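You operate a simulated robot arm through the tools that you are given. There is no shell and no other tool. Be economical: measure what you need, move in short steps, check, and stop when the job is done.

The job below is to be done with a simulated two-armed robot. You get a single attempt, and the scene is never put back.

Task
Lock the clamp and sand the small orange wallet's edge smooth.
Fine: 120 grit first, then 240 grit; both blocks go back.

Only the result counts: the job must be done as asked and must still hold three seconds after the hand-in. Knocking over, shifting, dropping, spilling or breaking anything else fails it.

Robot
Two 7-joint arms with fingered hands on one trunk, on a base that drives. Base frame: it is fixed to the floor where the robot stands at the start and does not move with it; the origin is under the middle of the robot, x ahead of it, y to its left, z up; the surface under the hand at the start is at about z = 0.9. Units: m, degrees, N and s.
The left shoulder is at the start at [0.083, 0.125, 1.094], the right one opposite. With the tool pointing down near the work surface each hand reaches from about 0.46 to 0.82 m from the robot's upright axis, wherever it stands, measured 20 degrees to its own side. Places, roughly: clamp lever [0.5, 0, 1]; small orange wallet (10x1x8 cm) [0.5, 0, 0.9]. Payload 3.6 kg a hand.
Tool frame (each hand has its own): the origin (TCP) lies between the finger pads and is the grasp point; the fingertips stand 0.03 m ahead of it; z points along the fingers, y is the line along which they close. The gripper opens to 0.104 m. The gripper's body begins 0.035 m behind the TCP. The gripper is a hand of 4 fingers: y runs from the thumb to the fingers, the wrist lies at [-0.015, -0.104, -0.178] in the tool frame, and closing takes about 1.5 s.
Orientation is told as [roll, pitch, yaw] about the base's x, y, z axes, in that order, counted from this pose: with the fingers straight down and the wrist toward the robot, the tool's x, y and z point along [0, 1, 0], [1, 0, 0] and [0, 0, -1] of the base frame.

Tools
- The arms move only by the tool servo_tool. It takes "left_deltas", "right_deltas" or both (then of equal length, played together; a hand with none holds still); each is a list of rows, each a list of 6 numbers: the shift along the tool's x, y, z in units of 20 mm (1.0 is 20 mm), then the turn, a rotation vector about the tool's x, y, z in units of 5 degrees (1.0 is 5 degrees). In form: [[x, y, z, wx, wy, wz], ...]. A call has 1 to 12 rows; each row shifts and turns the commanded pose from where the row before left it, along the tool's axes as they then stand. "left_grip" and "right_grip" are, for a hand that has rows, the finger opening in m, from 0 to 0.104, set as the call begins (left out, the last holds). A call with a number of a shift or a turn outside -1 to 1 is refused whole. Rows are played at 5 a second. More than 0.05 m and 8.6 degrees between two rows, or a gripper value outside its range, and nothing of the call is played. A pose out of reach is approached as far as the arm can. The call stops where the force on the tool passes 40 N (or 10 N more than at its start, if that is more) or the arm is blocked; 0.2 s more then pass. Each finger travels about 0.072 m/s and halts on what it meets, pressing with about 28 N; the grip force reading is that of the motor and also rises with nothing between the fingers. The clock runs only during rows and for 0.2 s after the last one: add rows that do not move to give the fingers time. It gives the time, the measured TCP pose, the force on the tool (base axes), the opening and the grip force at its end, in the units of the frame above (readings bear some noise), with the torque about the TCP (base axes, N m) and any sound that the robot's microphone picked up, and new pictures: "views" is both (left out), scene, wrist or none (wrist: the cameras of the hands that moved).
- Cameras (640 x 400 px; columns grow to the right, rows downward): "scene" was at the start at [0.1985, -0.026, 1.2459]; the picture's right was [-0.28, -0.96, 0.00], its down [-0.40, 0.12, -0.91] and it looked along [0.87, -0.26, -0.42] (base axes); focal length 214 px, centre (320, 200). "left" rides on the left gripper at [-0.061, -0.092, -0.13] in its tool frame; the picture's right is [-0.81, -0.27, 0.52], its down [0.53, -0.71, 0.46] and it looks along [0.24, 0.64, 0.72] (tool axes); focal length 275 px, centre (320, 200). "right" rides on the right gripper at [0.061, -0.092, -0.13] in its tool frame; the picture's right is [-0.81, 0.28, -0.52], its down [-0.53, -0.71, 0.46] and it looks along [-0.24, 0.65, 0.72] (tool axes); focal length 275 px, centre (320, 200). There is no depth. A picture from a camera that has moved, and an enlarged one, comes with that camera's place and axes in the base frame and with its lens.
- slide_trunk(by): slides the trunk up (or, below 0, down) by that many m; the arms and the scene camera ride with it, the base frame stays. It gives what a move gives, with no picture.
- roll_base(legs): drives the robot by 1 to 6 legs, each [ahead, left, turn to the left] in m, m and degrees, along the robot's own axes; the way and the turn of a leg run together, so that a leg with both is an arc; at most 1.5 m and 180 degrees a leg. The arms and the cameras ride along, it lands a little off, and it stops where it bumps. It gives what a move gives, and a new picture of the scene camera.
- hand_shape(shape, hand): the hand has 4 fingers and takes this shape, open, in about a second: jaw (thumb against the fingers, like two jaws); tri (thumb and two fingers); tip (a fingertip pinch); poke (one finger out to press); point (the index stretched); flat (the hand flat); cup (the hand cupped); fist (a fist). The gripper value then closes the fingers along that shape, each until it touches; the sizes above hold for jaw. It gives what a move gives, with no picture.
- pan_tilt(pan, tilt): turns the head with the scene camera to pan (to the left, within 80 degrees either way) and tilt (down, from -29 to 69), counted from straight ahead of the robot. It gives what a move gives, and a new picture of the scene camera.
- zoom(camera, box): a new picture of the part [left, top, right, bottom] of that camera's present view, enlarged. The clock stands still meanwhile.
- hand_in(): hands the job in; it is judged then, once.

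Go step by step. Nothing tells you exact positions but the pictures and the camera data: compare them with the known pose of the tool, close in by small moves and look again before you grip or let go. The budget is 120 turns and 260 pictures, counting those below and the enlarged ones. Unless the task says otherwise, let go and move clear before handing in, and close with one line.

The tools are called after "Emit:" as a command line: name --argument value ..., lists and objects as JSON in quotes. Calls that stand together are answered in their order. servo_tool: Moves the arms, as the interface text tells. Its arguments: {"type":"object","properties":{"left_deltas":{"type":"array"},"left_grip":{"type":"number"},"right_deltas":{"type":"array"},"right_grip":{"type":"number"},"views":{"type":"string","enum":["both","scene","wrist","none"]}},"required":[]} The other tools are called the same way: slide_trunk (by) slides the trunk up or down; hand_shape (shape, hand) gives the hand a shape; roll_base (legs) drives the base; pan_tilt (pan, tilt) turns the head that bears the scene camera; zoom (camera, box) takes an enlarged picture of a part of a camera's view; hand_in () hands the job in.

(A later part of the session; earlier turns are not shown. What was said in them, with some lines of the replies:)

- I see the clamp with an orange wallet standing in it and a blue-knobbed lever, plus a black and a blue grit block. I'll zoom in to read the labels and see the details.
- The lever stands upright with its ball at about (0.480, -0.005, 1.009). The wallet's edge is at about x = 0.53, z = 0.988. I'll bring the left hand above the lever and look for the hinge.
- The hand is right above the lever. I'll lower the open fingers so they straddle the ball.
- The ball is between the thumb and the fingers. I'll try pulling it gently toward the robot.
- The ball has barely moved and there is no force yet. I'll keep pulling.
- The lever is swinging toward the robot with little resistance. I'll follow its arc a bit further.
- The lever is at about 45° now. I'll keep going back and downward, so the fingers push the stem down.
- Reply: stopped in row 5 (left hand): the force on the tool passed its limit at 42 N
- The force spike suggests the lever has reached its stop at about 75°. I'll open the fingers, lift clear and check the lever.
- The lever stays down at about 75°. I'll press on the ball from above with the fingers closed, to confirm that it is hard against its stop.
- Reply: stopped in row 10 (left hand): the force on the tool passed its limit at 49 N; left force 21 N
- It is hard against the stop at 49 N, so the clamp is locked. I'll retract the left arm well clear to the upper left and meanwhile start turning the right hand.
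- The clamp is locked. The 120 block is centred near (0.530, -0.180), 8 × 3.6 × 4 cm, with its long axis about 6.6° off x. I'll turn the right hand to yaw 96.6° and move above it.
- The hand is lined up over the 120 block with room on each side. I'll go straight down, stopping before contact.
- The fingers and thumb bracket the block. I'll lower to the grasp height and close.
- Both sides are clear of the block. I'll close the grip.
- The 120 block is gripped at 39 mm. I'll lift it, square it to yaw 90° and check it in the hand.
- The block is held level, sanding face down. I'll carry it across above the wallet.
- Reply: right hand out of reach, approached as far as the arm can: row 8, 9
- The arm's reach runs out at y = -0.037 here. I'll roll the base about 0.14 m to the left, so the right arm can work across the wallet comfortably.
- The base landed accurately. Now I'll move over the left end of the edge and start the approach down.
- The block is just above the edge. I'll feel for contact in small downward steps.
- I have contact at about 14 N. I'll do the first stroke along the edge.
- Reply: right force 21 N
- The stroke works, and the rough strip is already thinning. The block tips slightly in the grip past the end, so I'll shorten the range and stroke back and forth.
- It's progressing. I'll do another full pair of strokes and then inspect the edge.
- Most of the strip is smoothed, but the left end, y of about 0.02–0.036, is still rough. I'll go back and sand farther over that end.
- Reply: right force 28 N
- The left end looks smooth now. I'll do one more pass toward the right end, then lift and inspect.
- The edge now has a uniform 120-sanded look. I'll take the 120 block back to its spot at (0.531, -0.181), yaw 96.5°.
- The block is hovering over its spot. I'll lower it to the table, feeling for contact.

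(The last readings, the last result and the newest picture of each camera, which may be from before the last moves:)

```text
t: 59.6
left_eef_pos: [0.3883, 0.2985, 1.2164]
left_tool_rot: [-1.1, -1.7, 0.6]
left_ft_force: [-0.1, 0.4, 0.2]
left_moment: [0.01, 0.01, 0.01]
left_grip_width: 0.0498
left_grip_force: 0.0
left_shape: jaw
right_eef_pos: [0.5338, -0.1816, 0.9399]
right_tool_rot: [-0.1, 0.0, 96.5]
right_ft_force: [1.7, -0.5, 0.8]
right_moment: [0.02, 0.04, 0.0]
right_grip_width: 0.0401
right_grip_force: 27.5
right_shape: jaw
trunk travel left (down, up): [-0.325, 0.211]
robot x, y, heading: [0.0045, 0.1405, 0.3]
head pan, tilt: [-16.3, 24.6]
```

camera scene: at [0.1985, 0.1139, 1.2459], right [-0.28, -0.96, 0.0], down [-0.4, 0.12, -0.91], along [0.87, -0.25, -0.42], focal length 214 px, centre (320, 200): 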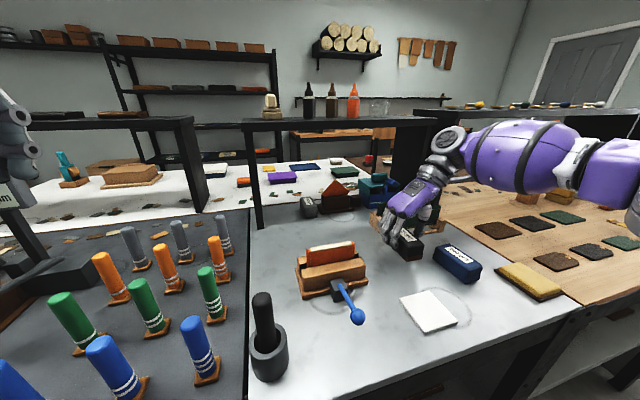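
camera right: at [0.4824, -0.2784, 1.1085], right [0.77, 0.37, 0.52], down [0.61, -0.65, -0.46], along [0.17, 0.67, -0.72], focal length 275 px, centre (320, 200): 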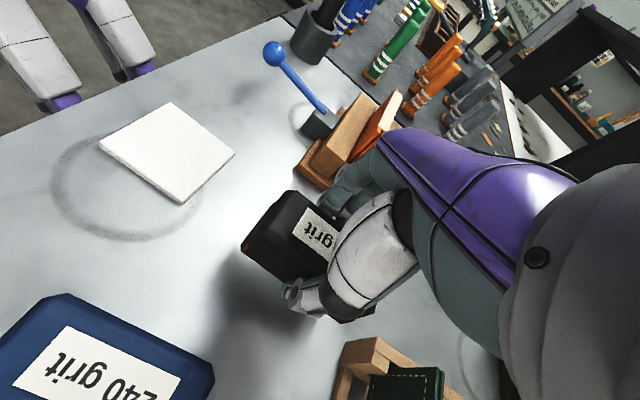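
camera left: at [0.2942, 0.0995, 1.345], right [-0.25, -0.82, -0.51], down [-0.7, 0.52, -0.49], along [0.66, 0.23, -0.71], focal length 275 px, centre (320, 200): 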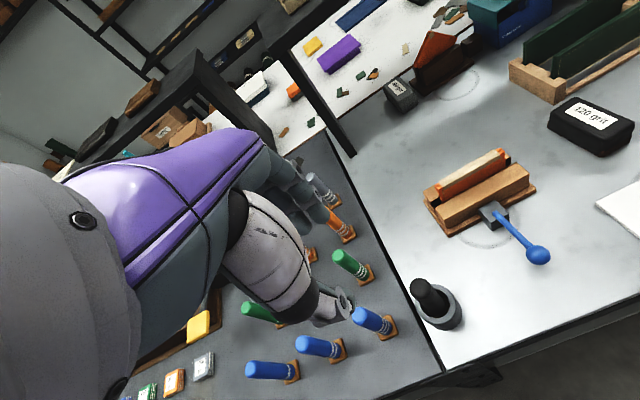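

The block is touching the table. I'll open the hand and rise.

Emit:
servo_tool --right_deltas '[[0, 0, 0, 0, 0, 0], [0, 0, 0, 0, 0, 0], [0, 0, 0, 0, 0, 0], [0, 0, 0, 0, 0, 0], [0, 0, -0.5, 0, 0, 0], [0, 0, -1, 0, 0, 0], [0, 0, -1, 0, 0, 0], [0, 0, -1, 0, 0, 0], [0, 0, -1, 0, 0, 0], [0, 0, -1, 0, 0, 0], [0, 0, -1, 0, 0, 0]]' --right_grip 0.08

Emit:
zoom --camera "scene" --box '[350, 200, 500, 300]'

```text
t: 62.0
left_eef_pos: [0.3885, 0.2983, 1.2157]
left_tool_rot: [-1.0, -1.7, 0.6]
left_ft_force: [-0.3, -0.1, -0.2]
left_moment: [0.0, 0.01, 0.03]
left_grip_width: 0.0499
left_grip_force: 0.1
left_shape: jaw
right_eef_pos: [0.5322, -0.181, 1.0723]
right_tool_rot: [-0.1, 0.1, 96.6]
right_ft_force: [-0.1, 0.6, 0.2]
right_moment: [0.0, -0.02, 0.0]
right_grip_width: 0.0797
right_grip_force: 0.0
right_shape: jaw
trunk travel left (down, up): [-0.325, 0.211]
robot x, y, heading: [0.0021, 0.1384, 0.1]
head pan, tilt: [-16.3, 24.6]
camera scene: at [0.1982, 0.1142, 1.2459], right [-0.28, -0.96, 0.0], down [-0.4, 0.12, -0.91], along [0.87, -0.25, -0.42], focal length 214 px, centre (320, 200)
camera right: at [0.4816, -0.2808, 1.2035], right [0.77, 0.37, 0.52], down [0.61, -0.65, -0.46], along [0.17, 0.67, -0.72], focal length 275 px, centre (320, 200)
```

scene: 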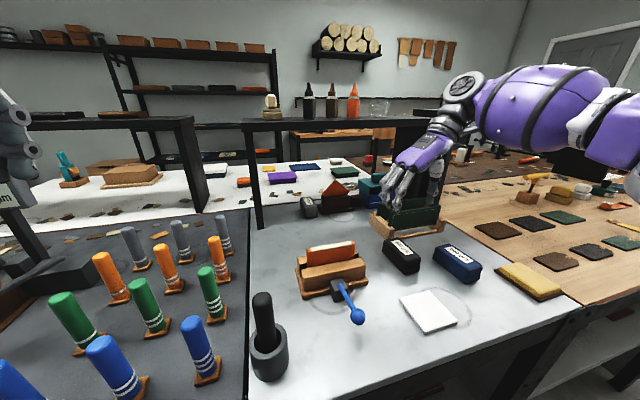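
right: 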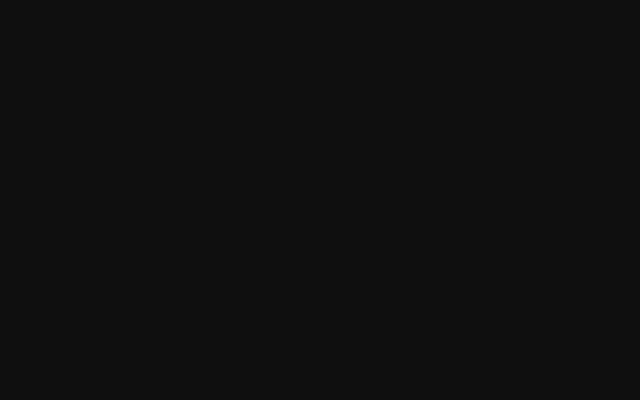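

```text
4.00 times, centred on (425, 250) of scene
camera zoom: at [0.1982, 0.1142, 1.2459], right [-0.28, -0.96, 0.0], down [-0.4, 0.12, -0.91], along [0.87, -0.25, -0.42], focal length 858 px, centre (-100, 0)
```

zoom: 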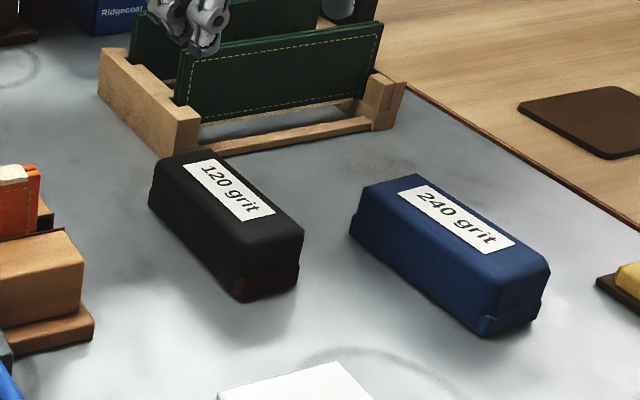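

The 120 block is back in its place, though the right wrist picture came back black. I'll move above the 240 block at about (0.474, -0.284), yaw 99.5°, and check that camera again.

Emit:
servo_tool --right_deltas '[[0, 0, 0, 0, 0, -0.6], [0.74, -0.92, 0, 0, 0, 0], [0.74, -0.92, 0, 0, 0, 0], [0.74, -0.92, 0, 0, 0, 0], [0.74, -0.92, 0, 0, 0, 0], [0.74, -0.92, 0, 0, 0, 0]]' --right_grip 0.08

Emit:
zoom --camera "scene" --box '[350, 180, 510, 300]'

```text
t: 63.4
left_eef_pos: [0.3874, 0.2988, 1.2166]
left_tool_rot: [-1.1, -1.7, 0.5]
left_ft_force: [0.0, -0.5, -0.5]
left_moment: [-0.02, -0.01, 0.0]
left_grip_width: 0.0498
left_grip_force: 0.0
left_shape: jaw
right_eef_pos: [0.4741, -0.2847, 1.0708]
right_tool_rot: [-0.1, 0.0, 99.7]
right_ft_force: [0.2, -0.1, -0.3]
right_moment: [0.02, 0.01, 0.0]
right_grip_width: 0.0797
right_grip_force: 0.1
right_shape: jaw
trunk travel left (down, up): [-0.325, 0.211]
robot x, y, heading: [-0.0023, 0.1383, 0.1]
head pan, tilt: [-16.3, 24.6]
camera scene: at [0.1981, 0.1137, 1.2459], right [-0.28, -0.96, 0.0], down [-0.4, 0.12, -0.91], along [0.87, -0.25, -0.42], focal length 214 px, centre (320, 200)
camera right: at [0.4286, -0.3865, 1.2033], right [0.75, 0.41, 0.52], down [0.64, -0.61, -0.46], along [0.13, 0.68, -0.72], focal length 275 px, centre (320, 200)
```

scene: 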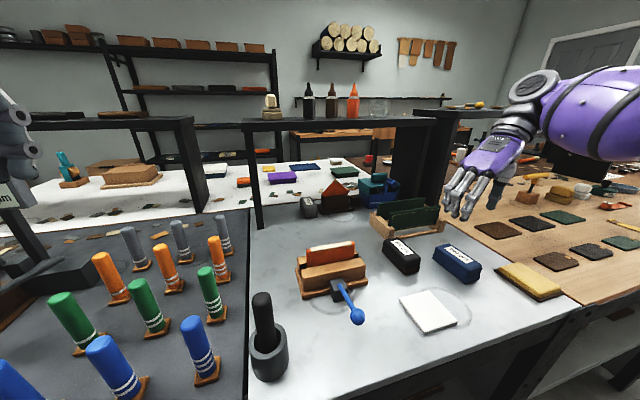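
right: 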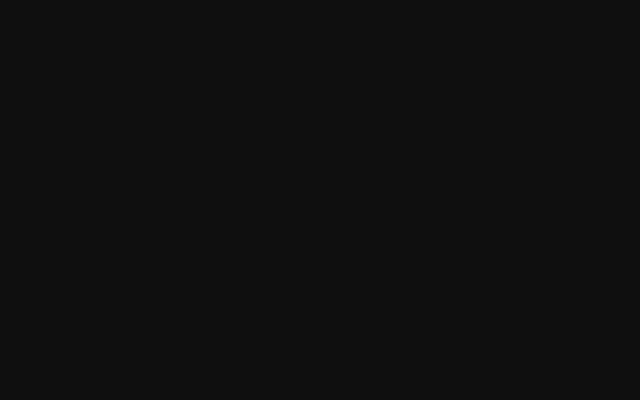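

```text
3.33 times, centred on (430, 240) of scene
camera zoom: at [0.1981, 0.1137, 1.2459], right [-0.28, -0.96, 0.0], down [-0.4, 0.12, -0.91], along [0.87, -0.25, -0.42], focal length 715 px, centre (-47, 67)
```

zoom: 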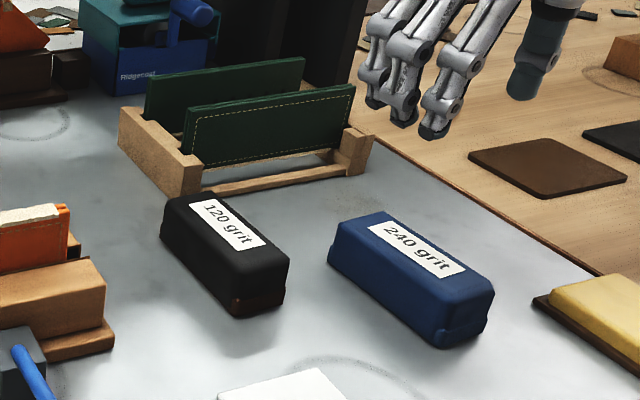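

The right wrist camera seems dead, so I'll rely on the head camera. I'll point it at the 240 block and lower partway.

Emit:
pan_tilt --pan -52 --tilt 35

Emit:
servo_tool --right_deltas '[[0, 0, 1, 0, 0, 0], [0, 0, 1, 0, 0, 0], [0, 0, 1, 0, 0, 0], [0, 0, 1, 0, 0, 0]]' --right_grip 0.08 --views "none"

Emit:
zoom --camera "scene" --box '[220, 130, 420, 280]'

```text
t: 64.4
left_eef_pos: [0.3886, 0.2987, 1.2168]
left_tool_rot: [-1.1, -1.6, 0.6]
left_ft_force: [-0.2, 0.2, 0.0]
left_moment: [-0.02, 0.02, 0.02]
left_grip_width: 0.0497
left_grip_force: 0.2
left_shape: jaw
right_eef_pos: [0.4747, -0.2826, 1.0713]
right_tool_rot: [-0.1, 0.0, 99.5]
right_ft_force: [-0.4, 1.0, 0.5]
right_moment: [-0.03, 0.02, -0.04]
right_grip_width: 0.0796
right_grip_force: 0.0
right_shape: jaw
trunk travel left (down, up): [-0.325, 0.211]
robot x, y, heading: [0.0025, 0.1407, 0.1]
head pan, tilt: [-52.0, 35.0]
camera scene: at [0.1643, 0.0705, 1.2294], right [-0.79, -0.62, 0.0], down [-0.35, 0.45, -0.82], along [0.51, -0.64, -0.57], focal length 214 px, centre (320, 200)
```

scene: 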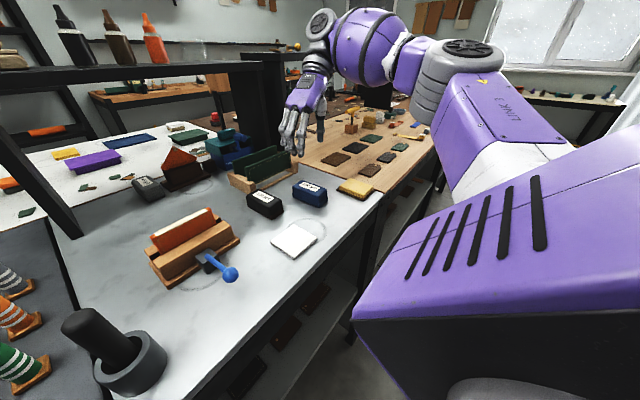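

```text
t: 65.4
left_eef_pos: [0.3889, 0.2984, 1.2162]
left_tool_rot: [-1.2, -1.6, 0.6]
left_ft_force: [0.0, 0.8, 0.9]
left_moment: [-0.01, 0.01, -0.01]
left_grip_width: 0.0497
left_grip_force: 0.2
left_shape: jaw
right_eef_pos: [0.4749, -0.2839, 0.9885]
right_tool_rot: [-0.1, 0.0, 99.7]
right_ft_force: [0.3, -0.1, 0.0]
right_moment: [0.01, -0.04, 0.01]
right_grip_width: 0.0797
right_grip_force: 0.0
right_shape: jaw
trunk travel left (down, up): [-0.325, 0.211]
robot x, y, heading: [-0.0001, 0.1434, 0.0]
head pan, tilt: [-52.0, 35.0]
```

```text
2.67 times, centred on (320, 205) of scene
camera zoom: at [0.1643, 0.0704, 1.2294], right [-0.79, -0.62, 0.0], down [-0.35, 0.45, -0.82], along [0.51, -0.64, -0.57], focal length 572 px, centre (320, 187)
```

zoom: 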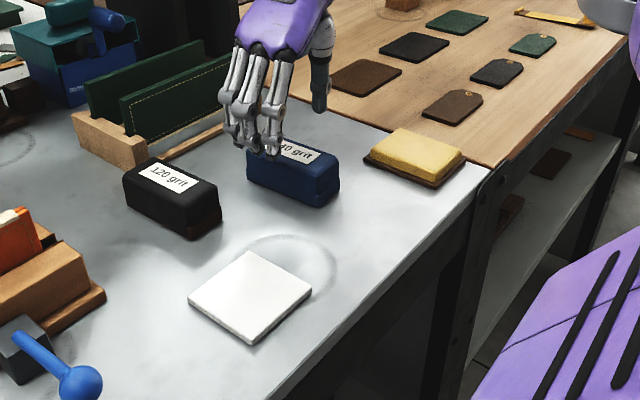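

The fingers straddle the 240 block with clearance on both sides. I'll lower to the grasp height.

Emit:
servo_tool --right_deltas '[[0, -0.05, 0.8, 0, 0, 0], [0, 0, 0.8, 0, 0, 0], [0, 0, 0.7, 0, 0, 0]]' --right_grip 0.08 --views "none"

Emit:
zoom --camera "scene" --box '[260, 140, 380, 230]'

```text
t: 66.2
left_eef_pos: [0.3892, 0.2978, 1.2163]
left_tool_rot: [-1.1, -1.8, 0.6]
left_ft_force: [0.4, 1.0, 1.1]
left_moment: [0.03, 0.0, 0.02]
left_grip_width: 0.0498
left_grip_force: 0.1
left_shape: jaw
right_eef_pos: [0.4759, -0.2854, 0.9435]
right_tool_rot: [-0.1, -0.2, 99.5]
right_ft_force: [-0.1, -0.3, 0.5]
right_moment: [0.02, 0.03, 0.02]
right_grip_width: 0.0798
right_grip_force: 0.0
right_shape: jaw
trunk travel left (down, up): [-0.325, 0.211]
robot x, y, heading: [0.0006, 0.1419, 0.3]
head pan, tilt: [-52.0, 35.0]
```

```text
4.44 times, centred on (320, 185) of scene
camera zoom: at [0.1643, 0.0704, 1.2294], right [-0.79, -0.62, 0.0], down [-0.35, 0.45, -0.82], along [0.51, -0.64, -0.57], focal length 953 px, centre (320, 267)
```

zoom: 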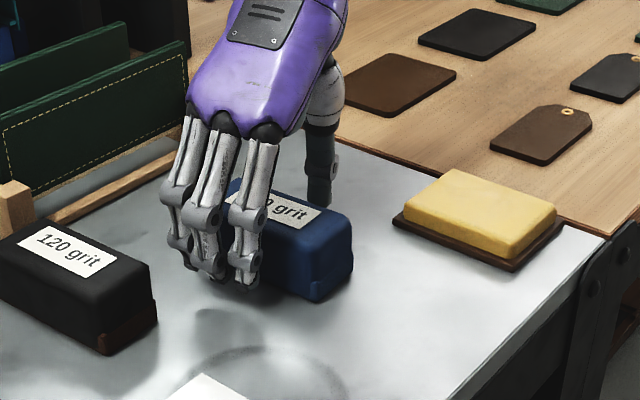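

The hand is in place around the block. I'll close the grip.

Emit:
servo_tool --right_deltas '[[0, 0, 0, 0, 0, 0], [0, 0, 0, 0, 0, 0], [0, 0, 0, 0, 0, 0], [0, 0, 0, 0, 0, 0], [0, 0, 0, 0, 0, 0], [0, 0, 0, 0, 0, 0], [0, 0, 0, 0, 0, 0]]' --right_grip 0.0 --views "none"

Emit:
servo_tool --right_deltas '[[0, 0, -0.5, 0, 0, 0], [0, 0, -0.9, 0, 0, 0], [0, 0, -0.9, 0, 0, 0], [0, 0, -0.9, 0, 0, 0.48], [0, 0, -0.9, 0, 0, 0.48], [0, 0, -0.9, 0, 0, 0.47], [0, 0, -0.9, 0, 0, 0.47]]' --views "scene"

Emit:
zoom --camera "scene" --box '[240, 100, 380, 220]'

```text
t: 67.8
left_eef_pos: [0.3883, 0.2987, 1.2162]
left_tool_rot: [-1.0, -1.7, 0.7]
left_ft_force: [-0.1, 1.3, -0.6]
left_moment: [0.02, 0.01, 0.0]
left_grip_width: 0.0497
left_grip_force: 0.0
left_shape: jaw
right_eef_pos: [0.4762, -0.2853, 0.9435]
right_tool_rot: [-0.1, 0.0, 99.6]
right_ft_force: [-0.4, 0.3, -0.2]
right_moment: [0.01, 0.01, 0.0]
right_grip_width: 0.0392
right_grip_force: 28.1
right_shape: jaw
trunk travel left (down, up): [-0.325, 0.211]
robot x, y, heading: [-0.0, 0.138, 0.2]
head pan, tilt: [-52.0, 35.0]
```

```text
t: 69.4
left_eef_pos: [0.3883, 0.2979, 1.216]
left_tool_rot: [-1.1, -1.7, 0.6]
left_ft_force: [0.5, -0.4, -1.0]
left_moment: [-0.03, 0.01, 0.0]
left_grip_width: 0.0498
left_grip_force: 0.1
left_shape: jaw
right_eef_pos: [0.4738, -0.2851, 1.065]
right_tool_rot: [-0.1, 0.0, 90.0]
right_ft_force: [0.1, 0.4, -0.8]
right_moment: [-0.04, -0.01, -0.04]
right_grip_width: 0.0398
right_grip_force: 27.7
right_shape: jaw
trunk travel left (down, up): [-0.325, 0.211]
robot x, y, heading: [0.0005, 0.1425, 0.2]
head pan, tilt: [-52.0, 35.0]
camera scene: at [0.1641, 0.0706, 1.2294], right [-0.79, -0.62, 0.0], down [-0.35, 0.45, -0.82], along [0.51, -0.64, -0.57], focal length 214 px, centre (320, 200)
```

scene: 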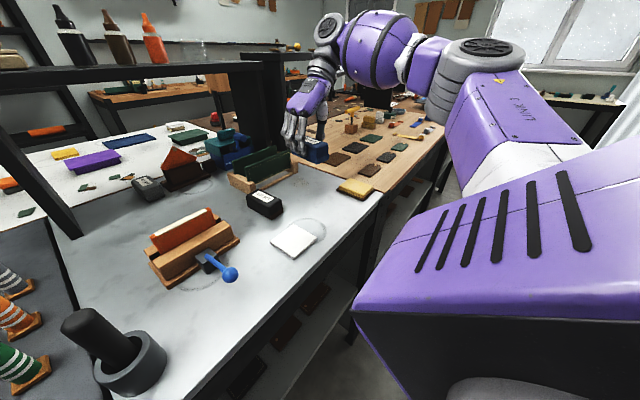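

```text
3.33 times, centred on (310, 160) of scene
camera zoom: at [0.1641, 0.0706, 1.2294], right [-0.79, -0.62, 0.0], down [-0.35, 0.45, -0.82], along [0.51, -0.64, -0.57], focal length 715 px, centre (353, 333)
```

zoom: 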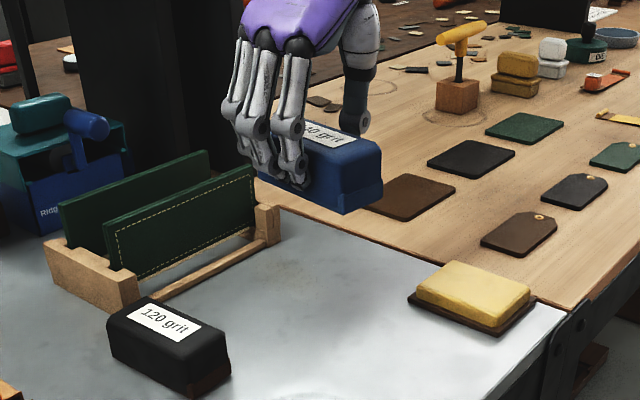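

The 240 block is held. I'll carry it over to the wallet and turn the head back toward it.

Emit:
servo_tool --right_deltas '[[-0.25, 1, 0, 0, 0, 0], [-0.25, 1, 0, 0, 0, 0], [-0.25, 1, 0, 0, 0, 0], [-0.25, 1, 0, 0, 0, 0], [-0.25, 1, 0, 0, 0, 0], [-0.25, 1, 0, 0, 0, 0], [-0.25, 1, 0, 0, 0, 0], [-0.25, 1, 0, 0, 0, 0], [-0.25, 1, 0, 0, 0, 0], [-0.25, 1, 0, 0, 0, 0], [-0.25, 1, 0, 0, 0, 0], [0, 1, 0, 0, 0, 0]]' --views "none"

Emit:
pan_tilt --pan -22 --tilt 38

Emit:
zoom --camera "scene" --box '[220, 120, 420, 270]'

```text
t: 72.0
left_eef_pos: [0.3886, 0.2985, 1.2167]
left_tool_rot: [-1.1, -1.8, 0.6]
left_ft_force: [-0.2, 0.1, 0.6]
left_moment: [0.02, 0.0, 0.02]
left_grip_width: 0.0499
left_grip_force: 0.1
left_shape: jaw
right_eef_pos: [0.529, -0.0442, 1.0609]
right_tool_rot: [-0.1, 0.1, 89.9]
right_ft_force: [-0.6, -0.5, -1.2]
right_moment: [0.01, -0.02, -0.03]
right_grip_width: 0.0395
right_grip_force: 27.9
right_shape: jaw
trunk travel left (down, up): [-0.325, 0.211]
robot x, y, heading: [0.0002, 0.1449, 0.3]
head pan, tilt: [-52.0, 35.0]
```

```text
t: 73.0
left_eef_pos: [0.3889, 0.2975, 1.2158]
left_tool_rot: [-1.1, -1.6, 0.6]
left_ft_force: [0.0, -0.3, -0.8]
left_moment: [-0.01, 0.01, 0.03]
left_grip_width: 0.0499
left_grip_force: 0.0
left_shape: jaw
right_eef_pos: [0.5287, -0.0437, 1.0615]
right_tool_rot: [0.0, 0.0, 90.0]
right_ft_force: [0.1, -0.4, -1.1]
right_moment: [-0.01, 0.01, 0.02]
right_grip_width: 0.0391
right_grip_force: 27.7
right_shape: jaw
trunk travel left (down, up): [-0.325, 0.211]
robot x, y, heading: [-0.001, 0.1378, 0.2]
head pan, tilt: [-22.0, 38.0]
camera scene: at [0.1899, 0.1075, 1.2249], right [-0.37, -0.93, 0.0], down [-0.57, 0.23, -0.79], along [0.73, -0.29, -0.62], focal length 214 px, centre (320, 200)
```

scene: 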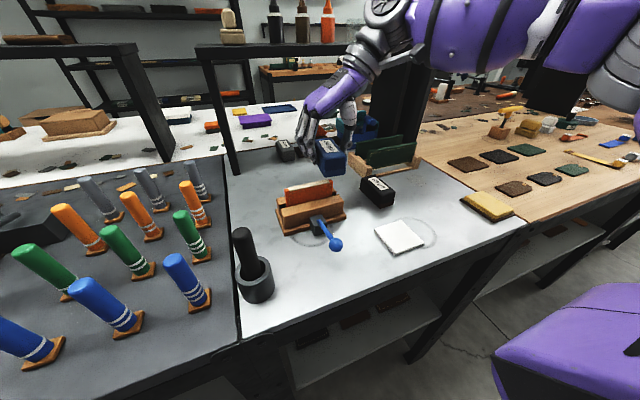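

```text
2.67 times, centred on (320, 195) of scene
camera zoom: at [0.1899, 0.1075, 1.2249], right [-0.37, -0.93, 0.0], down [-0.57, 0.23, -0.79], along [0.73, -0.29, -0.62], focal length 572 px, centre (320, 213)
```

zoom: 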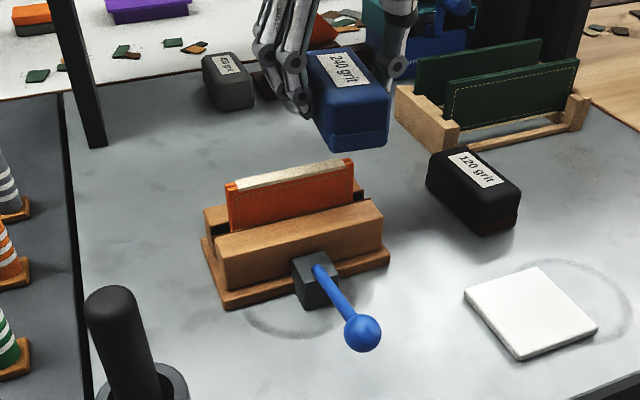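

I'll move over the wallet's centre and feel for contact at around z = 1.028.

Emit:
servo_tool --right_deltas '[[0, 1, 0, 0, 0, 0], [0, 1, 0, 0, 0, 0], [0, 0.2, 0.8, 0, 0, 0], [0, 0, 0.5, 0, 0, 0], [0, 0, 0, 0, 0, 0]]' --views "none"

Emit:
servo_tool --right_deltas '[[0, 0, 0.1, 0, 0, 0], [0, 0, 0.1, 0, 0, 0], [0, 0, 0, 0, 0, 0]]' --views "none"

Emit:
servo_tool --right_deltas '[[0, 0, 0.1, 0, 0, 0], [0, 0, 0, 0, 0, 0]]' --views "none"

Emit:
servo_tool --right_deltas '[[0, 0, 0.1, 0, 0, 0], [0, 0, 0, 0, 0, 0]]' --views "none"

Emit:
zoom --camera "scene" --box '[240, 130, 380, 250]'

```text
t: 74.2
left_eef_pos: [0.389, 0.299, 1.216]
left_tool_rot: [-1.0, -1.7, 0.6]
left_ft_force: [-0.4, -0.5, -0.2]
left_moment: [-0.01, 0.01, 0.0]
left_grip_width: 0.0497
left_grip_force: 0.0
left_shape: jaw
right_eef_pos: [0.528, -0.0017, 1.0367]
right_tool_rot: [-0.2, 0.1, 90.0]
right_ft_force: [0.4, 0.5, -1.9]
right_moment: [-0.01, -0.02, -0.01]
right_grip_width: 0.0393
right_grip_force: 28.0
right_shape: jaw
trunk travel left (down, up): [-0.325, 0.211]
robot x, y, heading: [0.002, 0.1388, -0.0]
head pan, tilt: [-22.0, 38.0]
```

```text
t: 75.0
left_eef_pos: [0.3899, 0.2986, 1.2171]
left_tool_rot: [-1.1, -1.8, 0.6]
left_ft_force: [0.4, -0.4, -0.6]
left_moment: [-0.01, -0.01, 0.0]
left_grip_width: 0.0497
left_grip_force: 0.0
left_shape: jaw
right_eef_pos: [0.5295, -0.0004, 1.0319]
right_tool_rot: [0.0, 0.0, 90.0]
right_ft_force: [-0.2, -0.1, -1.1]
right_moment: [0.0, -0.01, -0.01]
right_grip_width: 0.0393
right_grip_force: 28.0
right_shape: jaw
trunk travel left (down, up): [-0.325, 0.211]
robot x, y, heading: [0.0011, 0.1405, 0.2]
head pan, tilt: [-22.0, 38.0]
```

```text
t: 75.6
left_eef_pos: [0.3887, 0.2985, 1.2159]
left_tool_rot: [-1.1, -1.7, 0.6]
left_ft_force: [1.0, -0.7, -0.3]
left_moment: [0.0, -0.02, 0.01]
left_grip_width: 0.0496
left_grip_force: 0.0
left_shape: jaw
right_eef_pos: [0.5291, -0.0015, 1.0304]
right_tool_rot: [-0.1, 0.0, 90.1]
right_ft_force: [-1.0, -0.6, -1.8]
right_moment: [-0.01, 0.01, 0.0]
right_grip_width: 0.0394
right_grip_force: 28.3
right_shape: jaw
trunk travel left (down, up): [-0.325, 0.211]
robot x, y, heading: [0.0025, 0.1401, 0.3]
head pan, tilt: [-22.0, 38.0]
```

```text
t: 76.2
left_eef_pos: [0.3889, 0.2985, 1.2169]
left_tool_rot: [-1.1, -1.8, 0.6]
left_ft_force: [0.5, 0.7, 0.4]
left_moment: [0.02, 0.03, 0.0]
left_grip_width: 0.0494
left_grip_force: 0.1
left_shape: jaw
right_eef_pos: [0.5299, -0.0012, 1.0278]
right_tool_rot: [0.0, 0.0, 89.9]
right_ft_force: [-0.4, -0.1, -0.5]
right_moment: [-0.01, -0.03, 0.0]
right_grip_width: 0.0393
right_grip_force: 28.3
right_shape: jaw
trunk travel left (down, up): [-0.325, 0.211]
robot x, y, heading: [0.0016, 0.1376, -0.1]
head pan, tilt: [-22.0, 38.0]
```

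```text
3.33 times, centred on (310, 190) of scene
camera zoom: at [0.1899, 0.1076, 1.2249], right [-0.37, -0.93, 0.0], down [-0.57, 0.23, -0.79], along [0.73, -0.29, -0.62], focal length 715 px, centre (353, 233)
```

zoom: 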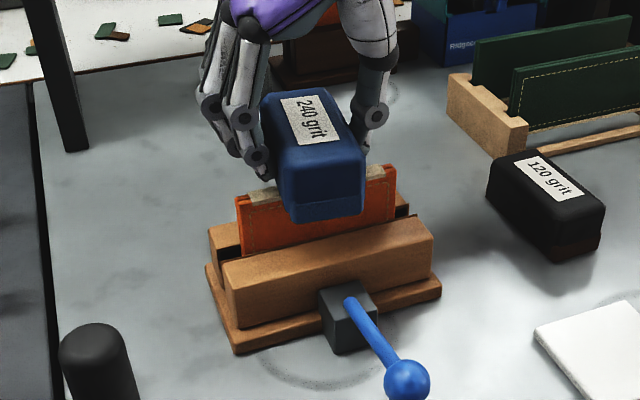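

Emit:
servo_tool --right_deltas '[[0, 0, 0.08, 0, 0, 0], [0, 0, 0, 0, 0, 0]]' --views "none"

Emit:
servo_tool --right_deltas '[[0, 0, 0.08, 0, 0, 0], [0, 0, 0, 0, 0, 0]]' --views "none"

Emit:
servo_tool --right_deltas '[[0, 0, 0.08, 0, 0, 0], [0, 0, 0, 0, 0, 0]]' --views "none"

```text
t: 76.8
left_eef_pos: [0.3887, 0.2976, 1.2161]
left_tool_rot: [-1.1, -1.7, 0.5]
left_ft_force: [-0.7, -0.1, -0.6]
left_moment: [0.03, 0.01, -0.04]
left_grip_width: 0.0497
left_grip_force: 0.1
left_shape: jaw
right_eef_pos: [0.5295, -0.0015, 1.0268]
right_tool_rot: [-0.1, 0.0, 90.0]
right_ft_force: [0.6, -0.2, 1.0]
right_moment: [0.0, 0.03, 0.0]
right_grip_width: 0.0395
right_grip_force: 28.3
right_shape: jaw
trunk travel left (down, up): [-0.325, 0.211]
robot x, y, heading: [-0.0004, 0.1369, 0.1]
head pan, tilt: [-22.0, 38.0]
```

```text
t: 77.4
left_eef_pos: [0.3885, 0.2987, 1.2176]
left_tool_rot: [-1.2, -1.7, 0.6]
left_ft_force: [0.1, 0.4, -0.4]
left_moment: [-0.02, 0.03, -0.07]
left_grip_width: 0.0498
left_grip_force: 0.1
left_shape: jaw
right_eef_pos: [0.5294, -0.002, 1.0272]
right_tool_rot: [-0.2, 0.0, 90.1]
right_ft_force: [0.0, -0.2, 10.2]
right_moment: [-0.06, -0.03, 0.01]
right_grip_width: 0.0398
right_grip_force: 27.7
right_shape: jaw
trunk travel left (down, up): [-0.325, 0.211]
robot x, y, heading: [-0.0017, 0.1411, 0.3]
head pan, tilt: [-22.0, 38.0]
```

```text
t: 78.0
left_eef_pos: [0.3869, 0.2988, 1.2173]
left_tool_rot: [-1.1, -1.8, 0.7]
left_ft_force: [0.0, -0.4, -0.4]
left_moment: [-0.02, 0.03, -0.01]
left_grip_width: 0.0496
left_grip_force: 0.0
left_shape: jaw
right_eef_pos: [0.5287, -0.0003, 1.0247]
right_tool_rot: [-0.4, -0.1, 90.0]
right_ft_force: [1.9, -2.5, 21.1]
right_moment: [-0.08, -0.06, 0.01]
right_grip_width: 0.0404
right_grip_force: 27.8
right_shape: jaw
trunk travel left (down, up): [-0.325, 0.211]
robot x, y, heading: [-0.0013, 0.1378, 0.1]
head pan, tilt: [-22.0, 38.0]
```

There's firm contact. I'll ease off slightly and do full strokes over the whole edge.

Emit:
servo_tool --right_deltas '[[0, 0.33, -0.05, 0, 0, 0], [0, 0.33, 0, 0, 0, 0], [0, 0.33, 0, 0, 0, 0], [0, 0.33, 0, 0, 0, 0], [0, 0.33, 0, 0, 0, 0], [0, 0.33, 0, 0, 0, 0], [0, 0.2, 0, 0, 0, 0], [0, -0.33, 0, 0, 0, 0], [0, -0.33, 0, 0, 0, 0], [0, -0.33, 0, 0, 0, 0], [0, -0.33, 0, 0, 0, 0], [0, -0.33, 0, 0, 0, 0]]' --views "none"

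Emit:
servo_tool --right_deltas '[[0, -0.35, 0, 0, 0, 0], [0, -0.35, 0, 0, 0, 0], [0, -0.35, 0, 0, 0, 0], [0, -0.35, 0, 0, 0, 0], [0, -0.35, 0, 0, 0, 0], [0, -0.35, 0, 0, 0, 0], [0, -0.35, 0, 0, 0, 0], [0, -0.35, 0, 0, 0, 0], [0, -0.35, 0, 0, 0, 0]]' --views "none"

Emit:
zoom --camera "scene" --box '[250, 140, 370, 230]'

```text
t: 80.6
left_eef_pos: [0.3881, 0.2992, 1.2164]
left_tool_rot: [-1.2, -1.9, 0.6]
left_ft_force: [-0.6, -0.1, -0.6]
left_moment: [-0.01, -0.01, 0.01]
left_grip_width: 0.0495
left_grip_force: 0.1
left_shape: jaw
right_eef_pos: [0.5291, 0.0098, 1.0258]
right_tool_rot: [-0.1, 0.0, 89.9]
right_ft_force: [0.0, 4.8, 15.7]
right_moment: [0.17, -0.05, 0.01]
right_grip_width: 0.0404
right_grip_force: 28.1
right_shape: jaw
trunk travel left (down, up): [-0.325, 0.211]
robot x, y, heading: [0.0012, 0.139, 0.0]
head pan, tilt: [-22.0, 38.0]
```

```text
t: 82.6
left_eef_pos: [0.3868, 0.2987, 1.2172]
left_tool_rot: [-1.1, -1.8, 0.6]
left_ft_force: [-0.2, -0.6, -0.6]
left_moment: [0.01, 0.01, 0.01]
left_grip_width: 0.0496
left_grip_force: 0.0
left_shape: jaw
right_eef_pos: [0.5289, -0.0525, 1.0243]
right_tool_rot: [-0.2, 0.0, 90.1]
right_ft_force: [-0.5, 6.5, 19.3]
right_moment: [0.38, -0.05, 0.02]
right_grip_width: 0.0409
right_grip_force: 28.0
right_shape: jaw
trunk travel left (down, up): [-0.325, 0.211]
robot x, y, heading: [-0.0037, 0.1375, 0.4]
head pan, tilt: [-22.0, 38.0]
```

```text
4.44 times, centred on (310, 185) of scene
camera zoom: at [0.1884, 0.1088, 1.2252], right [-0.37, -0.93, 0.0], down [-0.57, 0.23, -0.79], along [0.73, -0.29, -0.61], focal length 953 px, centre (364, 267)
```

zoom: 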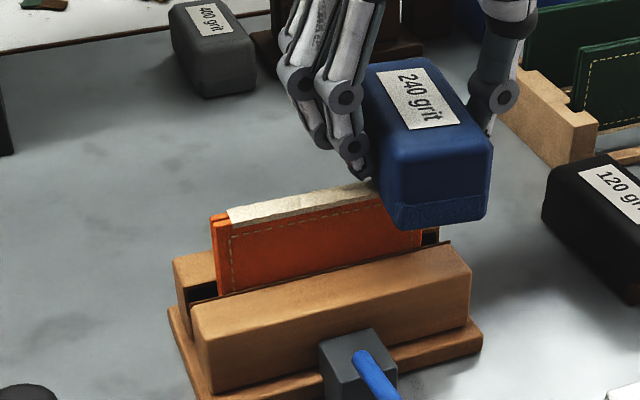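

It's smoothing well. I'll keep going with more full strokes.

Emit:
servo_tool --right_deltas '[[0, 0.4, 0, 0, 0, 0], [0, 0.4, 0, 0, 0, 0], [0, 0.4, 0, 0, 0, 0], [0, 0.4, 0, 0, 0, 0], [0, 0.4, 0, 0, 0, 0], [0, 0.4, 0, 0, 0, 0], [0, 0.4, 0, 0, 0, 0], [0, 0.4, 0, 0, 0, 0], [0, 0.4, 0, 0, 0, 0], [0, 0.4, 0, 0, 0, 0], [0, 0.4, 0, 0, 0, 0], [0, 0.4, 0, 0, 0, 0]]' --views "none"

Emit:
servo_tool --right_deltas '[[0, -0.4, 0, 0, 0, 0], [0, -0.4, 0, 0, 0, 0], [0, -0.4, 0, 0, 0, 0], [0, -0.4, 0, 0, 0, 0], [0, -0.4, 0, 0, 0, 0], [0, -0.4, 0, 0, 0, 0], [0, -0.4, 0, 0, 0, 0], [0, -0.4, 0, 0, 0, 0], [0, -0.4, 0, 0, 0, 0], [0, -0.4, 0, 0, 0, 0], [0, -0.4, 0, 0, 0, 0], [0, -0.4, 0, 0, 0, 0]]' --views "none"

Emit:
servo_tool --right_deltas '[[0, 0.4, 0, 0, 0, 0], [0, 0.4, 0, 0, 0, 0], [0, 0.4, 0, 0, 0, 0], [0, 0.4, 0, 0, 0, 0], [0, 0.4, 0, 0, 0, 0], [0, 0.4, 0, 0, 0, 0], [0, 0.4, 0, 0, 0, 0], [0, 0.4, 0, 0, 0, 0], [0, 0.4, 0, 0, 0, 0], [0, 0.4, 0, 0, 0, 0], [0, 0.4, 0, 0, 0, 0], [0, 0.4, 0, 0, 0, 0]]' --views "none"

Emit:
servo_tool --right_deltas '[[0, -0.4, 0, 0, 0, 0], [0, -0.4, 0, 0, 0, 0], [0, -0.4, 0, 0, 0, 0], [0, -0.4, 0, 0, 0, 0], [0, -0.4, 0, 0, 0, 0], [0, -0.4, 0, 0, 0, 0], [0, -0.4, 0, 0, 0, 0], [0, -0.4, 0, 0, 0, 0], [0, -0.4, 0, 0, 0, 0], [0, -0.4, 0, 0, 0, 0], [0, -0.4, 0, 0, 0, 0], [0, -0.4, 0, 0, 0, 0]]' --views "none"

Emit:
zoom --camera "scene" --box '[250, 140, 370, 230]'

```text
t: 85.2
left_eef_pos: [0.3873, 0.2986, 1.2167]
left_tool_rot: [-1.1, -1.8, 0.6]
left_ft_force: [0.0, -0.2, 0.3]
left_moment: [0.0, -0.03, 0.0]
left_grip_width: 0.0495
left_grip_force: 0.0
left_shape: jaw
right_eef_pos: [0.5279, 0.0423, 1.0245]
right_tool_rot: [-0.1, -0.1, 90.0]
right_ft_force: [1.0, -6.4, 17.7]
right_moment: [-0.38, 0.02, 0.02]
right_grip_width: 0.041
right_grip_force: 27.6
right_shape: jaw
trunk travel left (down, up): [-0.325, 0.211]
robot x, y, heading: [0.0, 0.1368, 0.1]
head pan, tilt: [-22.0, 38.0]
```

```text
t: 87.8
left_eef_pos: [0.3867, 0.3001, 1.2167]
left_tool_rot: [-1.3, -1.7, 0.5]
left_ft_force: [1.6, 0.1, -0.4]
left_moment: [0.0, 0.01, 0.0]
left_grip_width: 0.0499
left_grip_force: 0.0
left_shape: jaw
right_eef_pos: [0.5294, -0.053, 1.0249]
right_tool_rot: [-0.1, 0.0, 90.0]
right_ft_force: [0.2, 5.5, 17.7]
right_moment: [0.33, 0.0, 0.03]
right_grip_width: 0.0411
right_grip_force: 28.7
right_shape: jaw
trunk travel left (down, up): [-0.325, 0.211]
robot x, y, heading: [-0.0001, 0.1371, 0.3]
head pan, tilt: [-22.0, 38.0]
```

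```text
t: 90.4
left_eef_pos: [0.3885, 0.2981, 1.215]
left_tool_rot: [-1.1, -1.7, 0.5]
left_ft_force: [-0.5, 0.0, -0.4]
left_moment: [0.01, 0.05, -0.01]
left_grip_width: 0.0497
left_grip_force: 0.2
left_shape: jaw
right_eef_pos: [0.5284, 0.0426, 1.0236]
right_tool_rot: [-0.2, 0.0, 90.0]
right_ft_force: [0.6, -3.1, 7.1]
right_moment: [-0.2, -0.02, -0.01]
right_grip_width: 0.0411
right_grip_force: 28.4
right_shape: jaw
trunk travel left (down, up): [-0.325, 0.211]
robot x, y, heading: [-0.0051, 0.1407, 0.2]
head pan, tilt: [-22.0, 38.0]
```

```text
t: 93.0
left_eef_pos: [0.3881, 0.2988, 1.2161]
left_tool_rot: [-1.2, -1.8, 0.6]
left_ft_force: [-0.1, -0.6, 0.5]
left_moment: [-0.02, 0.0, 0.01]
left_grip_width: 0.0496
left_grip_force: 0.1
left_shape: jaw
right_eef_pos: [0.5289, -0.0525, 1.0246]
right_tool_rot: [-0.1, -0.1, 90.1]
right_ft_force: [0.9, 4.5, 14.4]
right_moment: [0.23, -0.04, 0.01]
right_grip_width: 0.0408
right_grip_force: 28.1
right_shape: jaw
trunk travel left (down, up): [-0.325, 0.211]
robot x, y, heading: [0.002, 0.1429, 0.1]
head pan, tilt: [-22.0, 38.0]
```

```text
4.44 times, centred on (310, 185) of scene
camera zoom: at [0.1889, 0.1085, 1.2251], right [-0.37, -0.93, 0.0], down [-0.57, 0.23, -0.79], along [0.73, -0.29, -0.61], focal length 953 px, centre (364, 267)
```

zoom: 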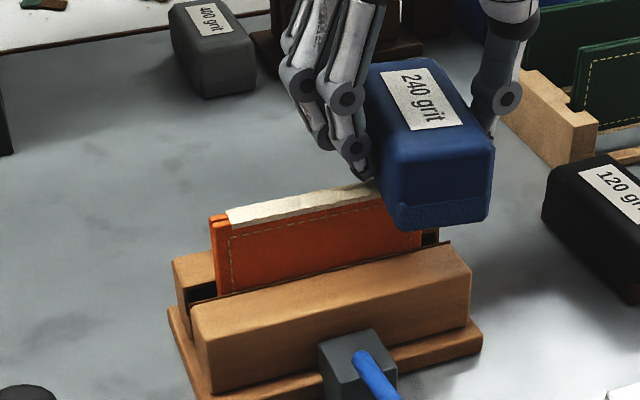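

I'll lift the block clear toward the right and inspect the whole edge.

Emit:
servo_tool --right_deltas '[[0, 0, -0.5, 0, 0, 0], [0, 0, -1, 0, 0, 0], [0, -1, -0.6, 0, 0, 0], [0, -1, 0, 0, 0, 0], [0, -1, 0, 0, 0, 0]]' --views "scene"

Emit:
zoom --camera "scene" --box '[270, 165, 350, 215]'

```text
t: 94.2
left_eef_pos: [0.3885, 0.2978, 1.2164]
left_tool_rot: [-1.1, -1.8, 0.7]
left_ft_force: [0.9, 1.0, 0.2]
left_moment: [-0.02, 0.03, 0.01]
left_grip_width: 0.0498
left_grip_force: 0.1
left_shape: jaw
right_eef_pos: [0.5284, -0.1149, 1.067]
right_tool_rot: [0.1, 0.0, 90.1]
right_ft_force: [-0.1, -0.2, -1.2]
right_moment: [0.01, 0.01, -0.01]
right_grip_width: 0.0403
right_grip_force: 27.9
right_shape: jaw
trunk travel left (down, up): [-0.325, 0.211]
robot x, y, heading: [-0.0014, 0.1381, 0.4]
head pan, tilt: [-22.0, 38.0]
camera scene: at [0.1899, 0.1072, 1.2248], right [-0.37, -0.93, 0.0], down [-0.57, 0.23, -0.79], along [0.73, -0.29, -0.62], focal length 214 px, centre (320, 200)
```

scene: 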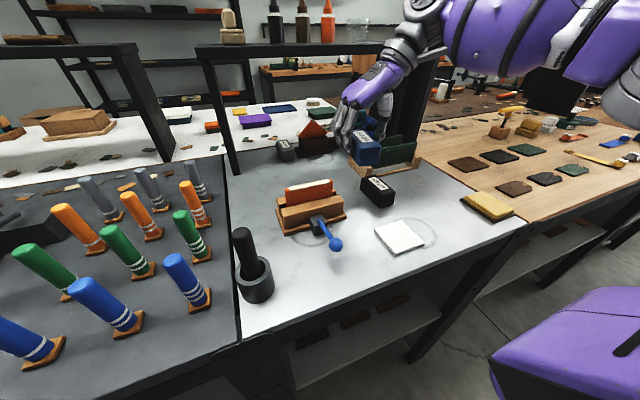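

```text
8.00 times, centred on (310, 190) of scene
camera zoom: at [0.1899, 0.1072, 1.2248], right [-0.37, -0.93, 0.0], down [-0.57, 0.23, -0.79], along [0.73, -0.29, -0.62], focal length 1716 px, centre (400, 280)
```

zoom: 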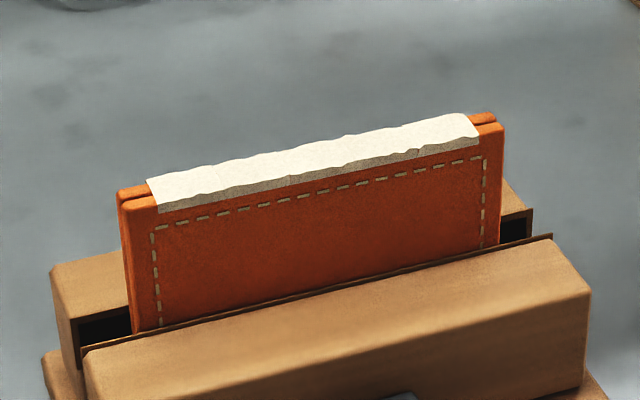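

The edge is now uniformly smooth. I'll return the 240 block to (0.476, -0.285), yaw 99.6°.

Emit:
servo_tool --right_deltas '[[0.29, -0.944, 0, 0, 0, 0], [0.29, -0.944, 0, 0, 0, 0], [0.29, -0.944, 0, 0, 0, 0], [0.29, -0.944, 0, 0, 0, 0], [0.29, -0.944, 0, 0, 0, 0], [0.29, -0.944, 0, 0, 0, 0], [0.29, -0.944, 0, 0, 0, 0], [0.29, -0.944, 0, 0, 0, 0], [0.29, -0.944, 0, 0, 0, 0], [0, 0, 0, 0, 0, -0.95], [0, 0, 0, 0, 0, -0.95], [0, 0, 0, 0, 0, 0]]' --views "none"

Emit:
pan_tilt --pan -52 --tilt 35

```text
t: 96.8
left_eef_pos: [0.3897, 0.2983, 1.2168]
left_tool_rot: [-1.1, -1.6, 0.6]
left_ft_force: [0.6, 0.4, 0.4]
left_moment: [-0.01, 0.01, -0.01]
left_grip_width: 0.0498
left_grip_force: 0.1
left_shape: jaw
right_eef_pos: [0.4788, -0.2838, 1.0668]
right_tool_rot: [-0.2, 0.1, 99.6]
right_ft_force: [-0.3, 0.1, -0.9]
right_moment: [0.02, 0.03, 0.02]
right_grip_width: 0.0406
right_grip_force: 27.9
right_shape: jaw
trunk travel left (down, up): [-0.325, 0.211]
robot x, y, heading: [-0.0005, 0.1404, -0.0]
head pan, tilt: [-22.0, 38.0]
```

```text
t: 97.7
left_eef_pos: [0.3885, 0.2978, 1.2155]
left_tool_rot: [-1.1, -1.6, 0.7]
left_ft_force: [-0.2, -0.5, -1.4]
left_moment: [-0.02, 0.0, -0.01]
left_grip_width: 0.0495
left_grip_force: 0.1
left_shape: jaw
right_eef_pos: [0.4768, -0.283, 1.0672]
right_tool_rot: [0.1, -0.1, 99.5]
right_ft_force: [0.1, 0.2, -1.1]
right_moment: [0.0, 0.02, -0.01]
right_grip_width: 0.0403
right_grip_force: 27.6
right_shape: jaw
trunk travel left (down, up): [-0.325, 0.211]
robot x, y, heading: [-0.0022, 0.1377, 0.2]
head pan, tilt: [-52.0, 35.0]
camera scene: at [0.1643, 0.0705, 1.2294], right [-0.79, -0.62, 0.0], down [-0.36, 0.45, -0.82], along [0.51, -0.64, -0.57], focal length 214 px, centre (320, 200)
```

scene: 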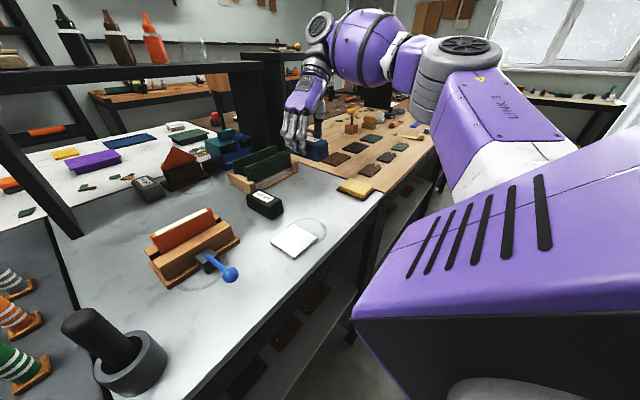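

Next I'll lower to just above the table and feel for contact.

Emit:
servo_tool --right_deltas '[[0, -0.05, 1, 0, 0, 0], [0.05, -0.05, 1, 0, 0, 0], [0, 0, 1, 0, 0, 0], [0, 0, 1, 0, 0, 0], [0, 0, 1, 0, 0, 0], [0, 0, 1, 0, 0, 0], [0, 0, 0.1, 0, 0, 0], [0, 0, 0, 0, 0, 0]]' --views "none"

Emit:
servo_tool --right_deltas '[[0, 0, 0.08, 0, 0, 0], [0, 0, 0, 0, 0, 0]]' --views "none"

Emit:
zoom --camera "scene" --box '[240, 130, 380, 230]'

```text
t: 99.5
left_eef_pos: [0.3886, 0.2979, 1.2163]
left_tool_rot: [-1.0, -1.7, 0.6]
left_ft_force: [0.5, 0.0, 0.6]
left_moment: [-0.03, -0.03, -0.01]
left_grip_width: 0.0495
left_grip_force: 0.1
left_shape: jaw
right_eef_pos: [0.4762, -0.2861, 0.9439]
right_tool_rot: [0.0, 0.0, 99.4]
right_ft_force: [-0.2, -0.4, -0.6]
right_moment: [0.01, 0.0, 0.0]
right_grip_width: 0.0403
right_grip_force: 28.4
right_shape: jaw
trunk travel left (down, up): [-0.325, 0.211]
robot x, y, heading: [0.0009, 0.1401, 0.1]
head pan, tilt: [-52.0, 35.0]
```

```text
t: 100.1
left_eef_pos: [0.3895, 0.2982, 1.216]
left_tool_rot: [-1.1, -1.6, 0.6]
left_ft_force: [-0.8, -0.1, -0.9]
left_moment: [0.02, 0.0, -0.01]
left_grip_width: 0.0496
left_grip_force: 0.0
left_shape: jaw
right_eef_pos: [0.4766, -0.286, 0.9413]
right_tool_rot: [0.0, 0.0, 99.6]
right_ft_force: [-0.6, 0.0, -0.7]
right_moment: [0.01, 0.02, 0.01]
right_grip_width: 0.0406
right_grip_force: 28.0
right_shape: jaw
trunk travel left (down, up): [-0.325, 0.211]
robot x, y, heading: [-0.0066, 0.1416, 0.1]
head pan, tilt: [-52.0, 35.0]
```

```text
4.00 times, centred on (310, 180) of scene
camera zoom: at [0.1642, 0.0704, 1.2294], right [-0.79, -0.62, 0.0], down [-0.35, 0.45, -0.82], along [0.51, -0.64, -0.57], focal length 858 px, centre (360, 280)
```

zoom: 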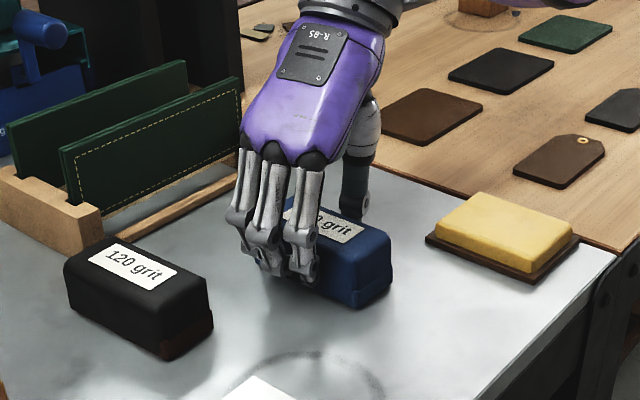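

Emit:
servo_tool --right_deltas '[[0, 0, 0.06, 0, 0, 0], [0, 0, 0, 0, 0, 0]]' --views "none"

Emit:
servo_tool --right_deltas '[[0, 0, 0.05, 0, 0, 0], [0, 0, 0, 0, 0, 0]]' --views "none"

```text
t: 100.7
left_eef_pos: [0.3894, 0.2983, 1.2165]
left_tool_rot: [-1.0, -1.7, 0.6]
left_ft_force: [-0.1, -0.8, 0.8]
left_moment: [-0.02, -0.01, -0.04]
left_grip_width: 0.0498
left_grip_force: 0.1
left_shape: jaw
right_eef_pos: [0.4771, -0.2856, 0.9413]
right_tool_rot: [-0.1, 0.0, 99.5]
right_ft_force: [0.0, -2.1, 6.1]
right_moment: [-0.07, -0.02, 0.02]
right_grip_width: 0.0402
right_grip_force: 28.3
right_shape: jaw
trunk travel left (down, up): [-0.325, 0.211]
robot x, y, heading: [-0.0003, 0.1397, 0.3]
head pan, tilt: [-52.0, 35.0]
```

```text
t: 101.3
left_eef_pos: [0.3884, 0.2985, 1.2174]
left_tool_rot: [-1.2, -1.7, 0.6]
left_ft_force: [-0.1, -0.3, -0.4]
left_moment: [0.0, 0.0, 0.02]
left_grip_width: 0.0499
left_grip_force: 0.0
left_shape: jaw
right_eef_pos: [0.4759, -0.2868, 0.9415]
right_tool_rot: [-0.1, -0.1, 99.5]
right_ft_force: [1.3, -3.2, 12.8]
right_moment: [-0.07, -0.03, 0.01]
right_grip_width: 0.0402
right_grip_force: 28.6
right_shape: jaw
trunk travel left (down, up): [-0.325, 0.211]
robot x, y, heading: [0.0002, 0.1406, 0.4]
head pan, tilt: [-52.0, 35.0]
```

The 240 block is on the table. I'll release it and rise clear.

Emit:
servo_tool --right_deltas '[[0, 0, -0.05, 0, 0, 0], [0, 0, 0, 0, 0, 0], [0, 0, 0, 0, 0, 0], [0, 0, 0, 0, 0, 0], [0, 0, -0.5, 0, 0, 0], [0, 0, -1, 0, 0, 0], [0, 0, -1, 0, 0, 0], [0, 0, -1, 0, 0, 0], [0, 0, -1, 0, 0, 0], [0, 0, -1, 0, 0, 0], [0, 0, -1, 0, 0, 0], [0, 0, -1, 0, 0, 0]]' --right_grip 0.08 --views "none"

Emit:
pan_tilt --pan -35 --tilt 38

Emit:
zoom --camera "scene" --box '[200, 130, 400, 280]'

Emit:
zoom --camera "scene" --box '[200, 170, 300, 240]'

```text
t: 103.9
left_eef_pos: [0.3881, 0.2986, 1.2173]
left_tool_rot: [-1.2, -1.6, 0.6]
left_ft_force: [-0.2, -0.2, -0.3]
left_moment: [-0.01, 0.0, -0.01]
left_grip_width: 0.0498
left_grip_force: 0.0
left_shape: jaw
right_eef_pos: [0.4767, -0.2856, 1.0918]
right_tool_rot: [-0.1, 0.1, 99.5]
right_ft_force: [0.5, 0.7, 0.9]
right_moment: [-0.03, 0.0, -0.01]
right_grip_width: 0.0796
right_grip_force: 0.2
right_shape: jaw
trunk travel left (down, up): [-0.325, 0.211]
robot x, y, heading: [0.0001, 0.1403, -0.3]
head pan, tilt: [-52.0, 35.0]
```

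```text
t: 104.7
left_eef_pos: [0.3884, 0.2989, 1.2166]
left_tool_rot: [-1.0, -1.7, 0.6]
left_ft_force: [0.2, -0.5, 1.4]
left_moment: [0.06, -0.01, 0.06]
left_grip_width: 0.0496
left_grip_force: 0.0
left_shape: jaw
right_eef_pos: [0.4767, -0.2859, 1.0922]
right_tool_rot: [0.0, 0.0, 99.5]
right_ft_force: [0.0, 0.2, 0.6]
right_moment: [0.02, 0.02, 0.02]
right_grip_width: 0.0797
right_grip_force: 0.0
right_shape: jaw
trunk travel left (down, up): [-0.325, 0.211]
robot x, y, heading: [-0.0003, 0.1381, 0.1]
head pan, tilt: [-35.0, 38.0]
camera scene: at [0.1805, 0.0904, 1.2249], right [-0.57, -0.82, 0.0], down [-0.51, 0.35, -0.79], along [0.65, -0.45, -0.62], focal length 214 px, centre (320, 200)
```

scene: 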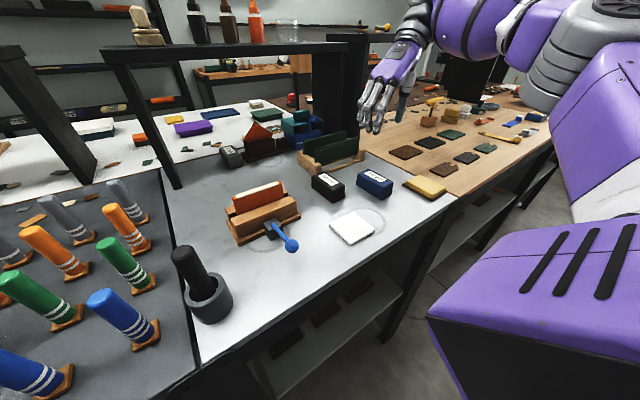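

```text
2.67 times, centred on (300, 205) of scene
camera zoom: at [0.1805, 0.0904, 1.2249], right [-0.57, -0.82, 0.0], down [-0.51, 0.35, -0.79], along [0.65, -0.45, -0.62], focal length 572 px, centre (373, 187)
```

zoom: 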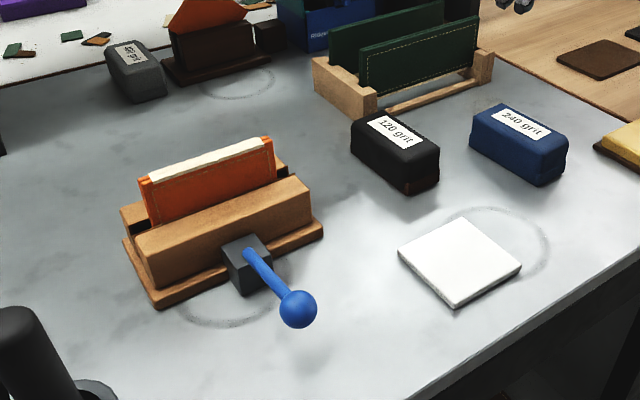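

```text
5.71 times, centred on (250, 205) of scene
camera zoom: at [0.1805, 0.0904, 1.2249], right [-0.57, -0.82, 0.0], down [-0.51, 0.35, -0.79], along [0.65, -0.45, -0.62], focal length 1226 px, centre (720, 171)
```

zoom: 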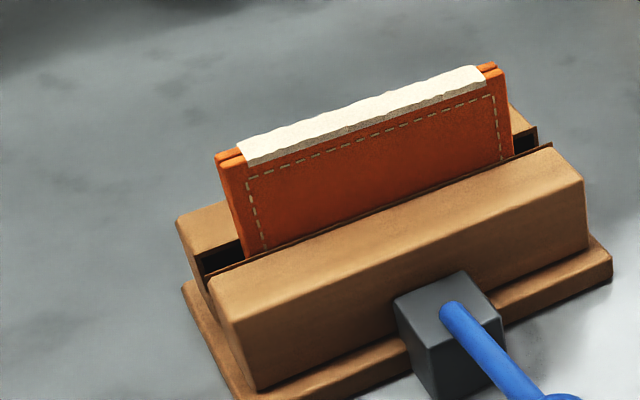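

The clamp is locked, the edge is smooth along its length, both blocks are back and the hands are clear. I'm handing it in now.

Emit:
hand_in

```text
The job is handed in.
```

I locked the clamp, sanded the small orange wallet's edge smooth with 120 grit and then 240 grit, and put both blocks back in their places; the result of the hand-in isn't known yet.
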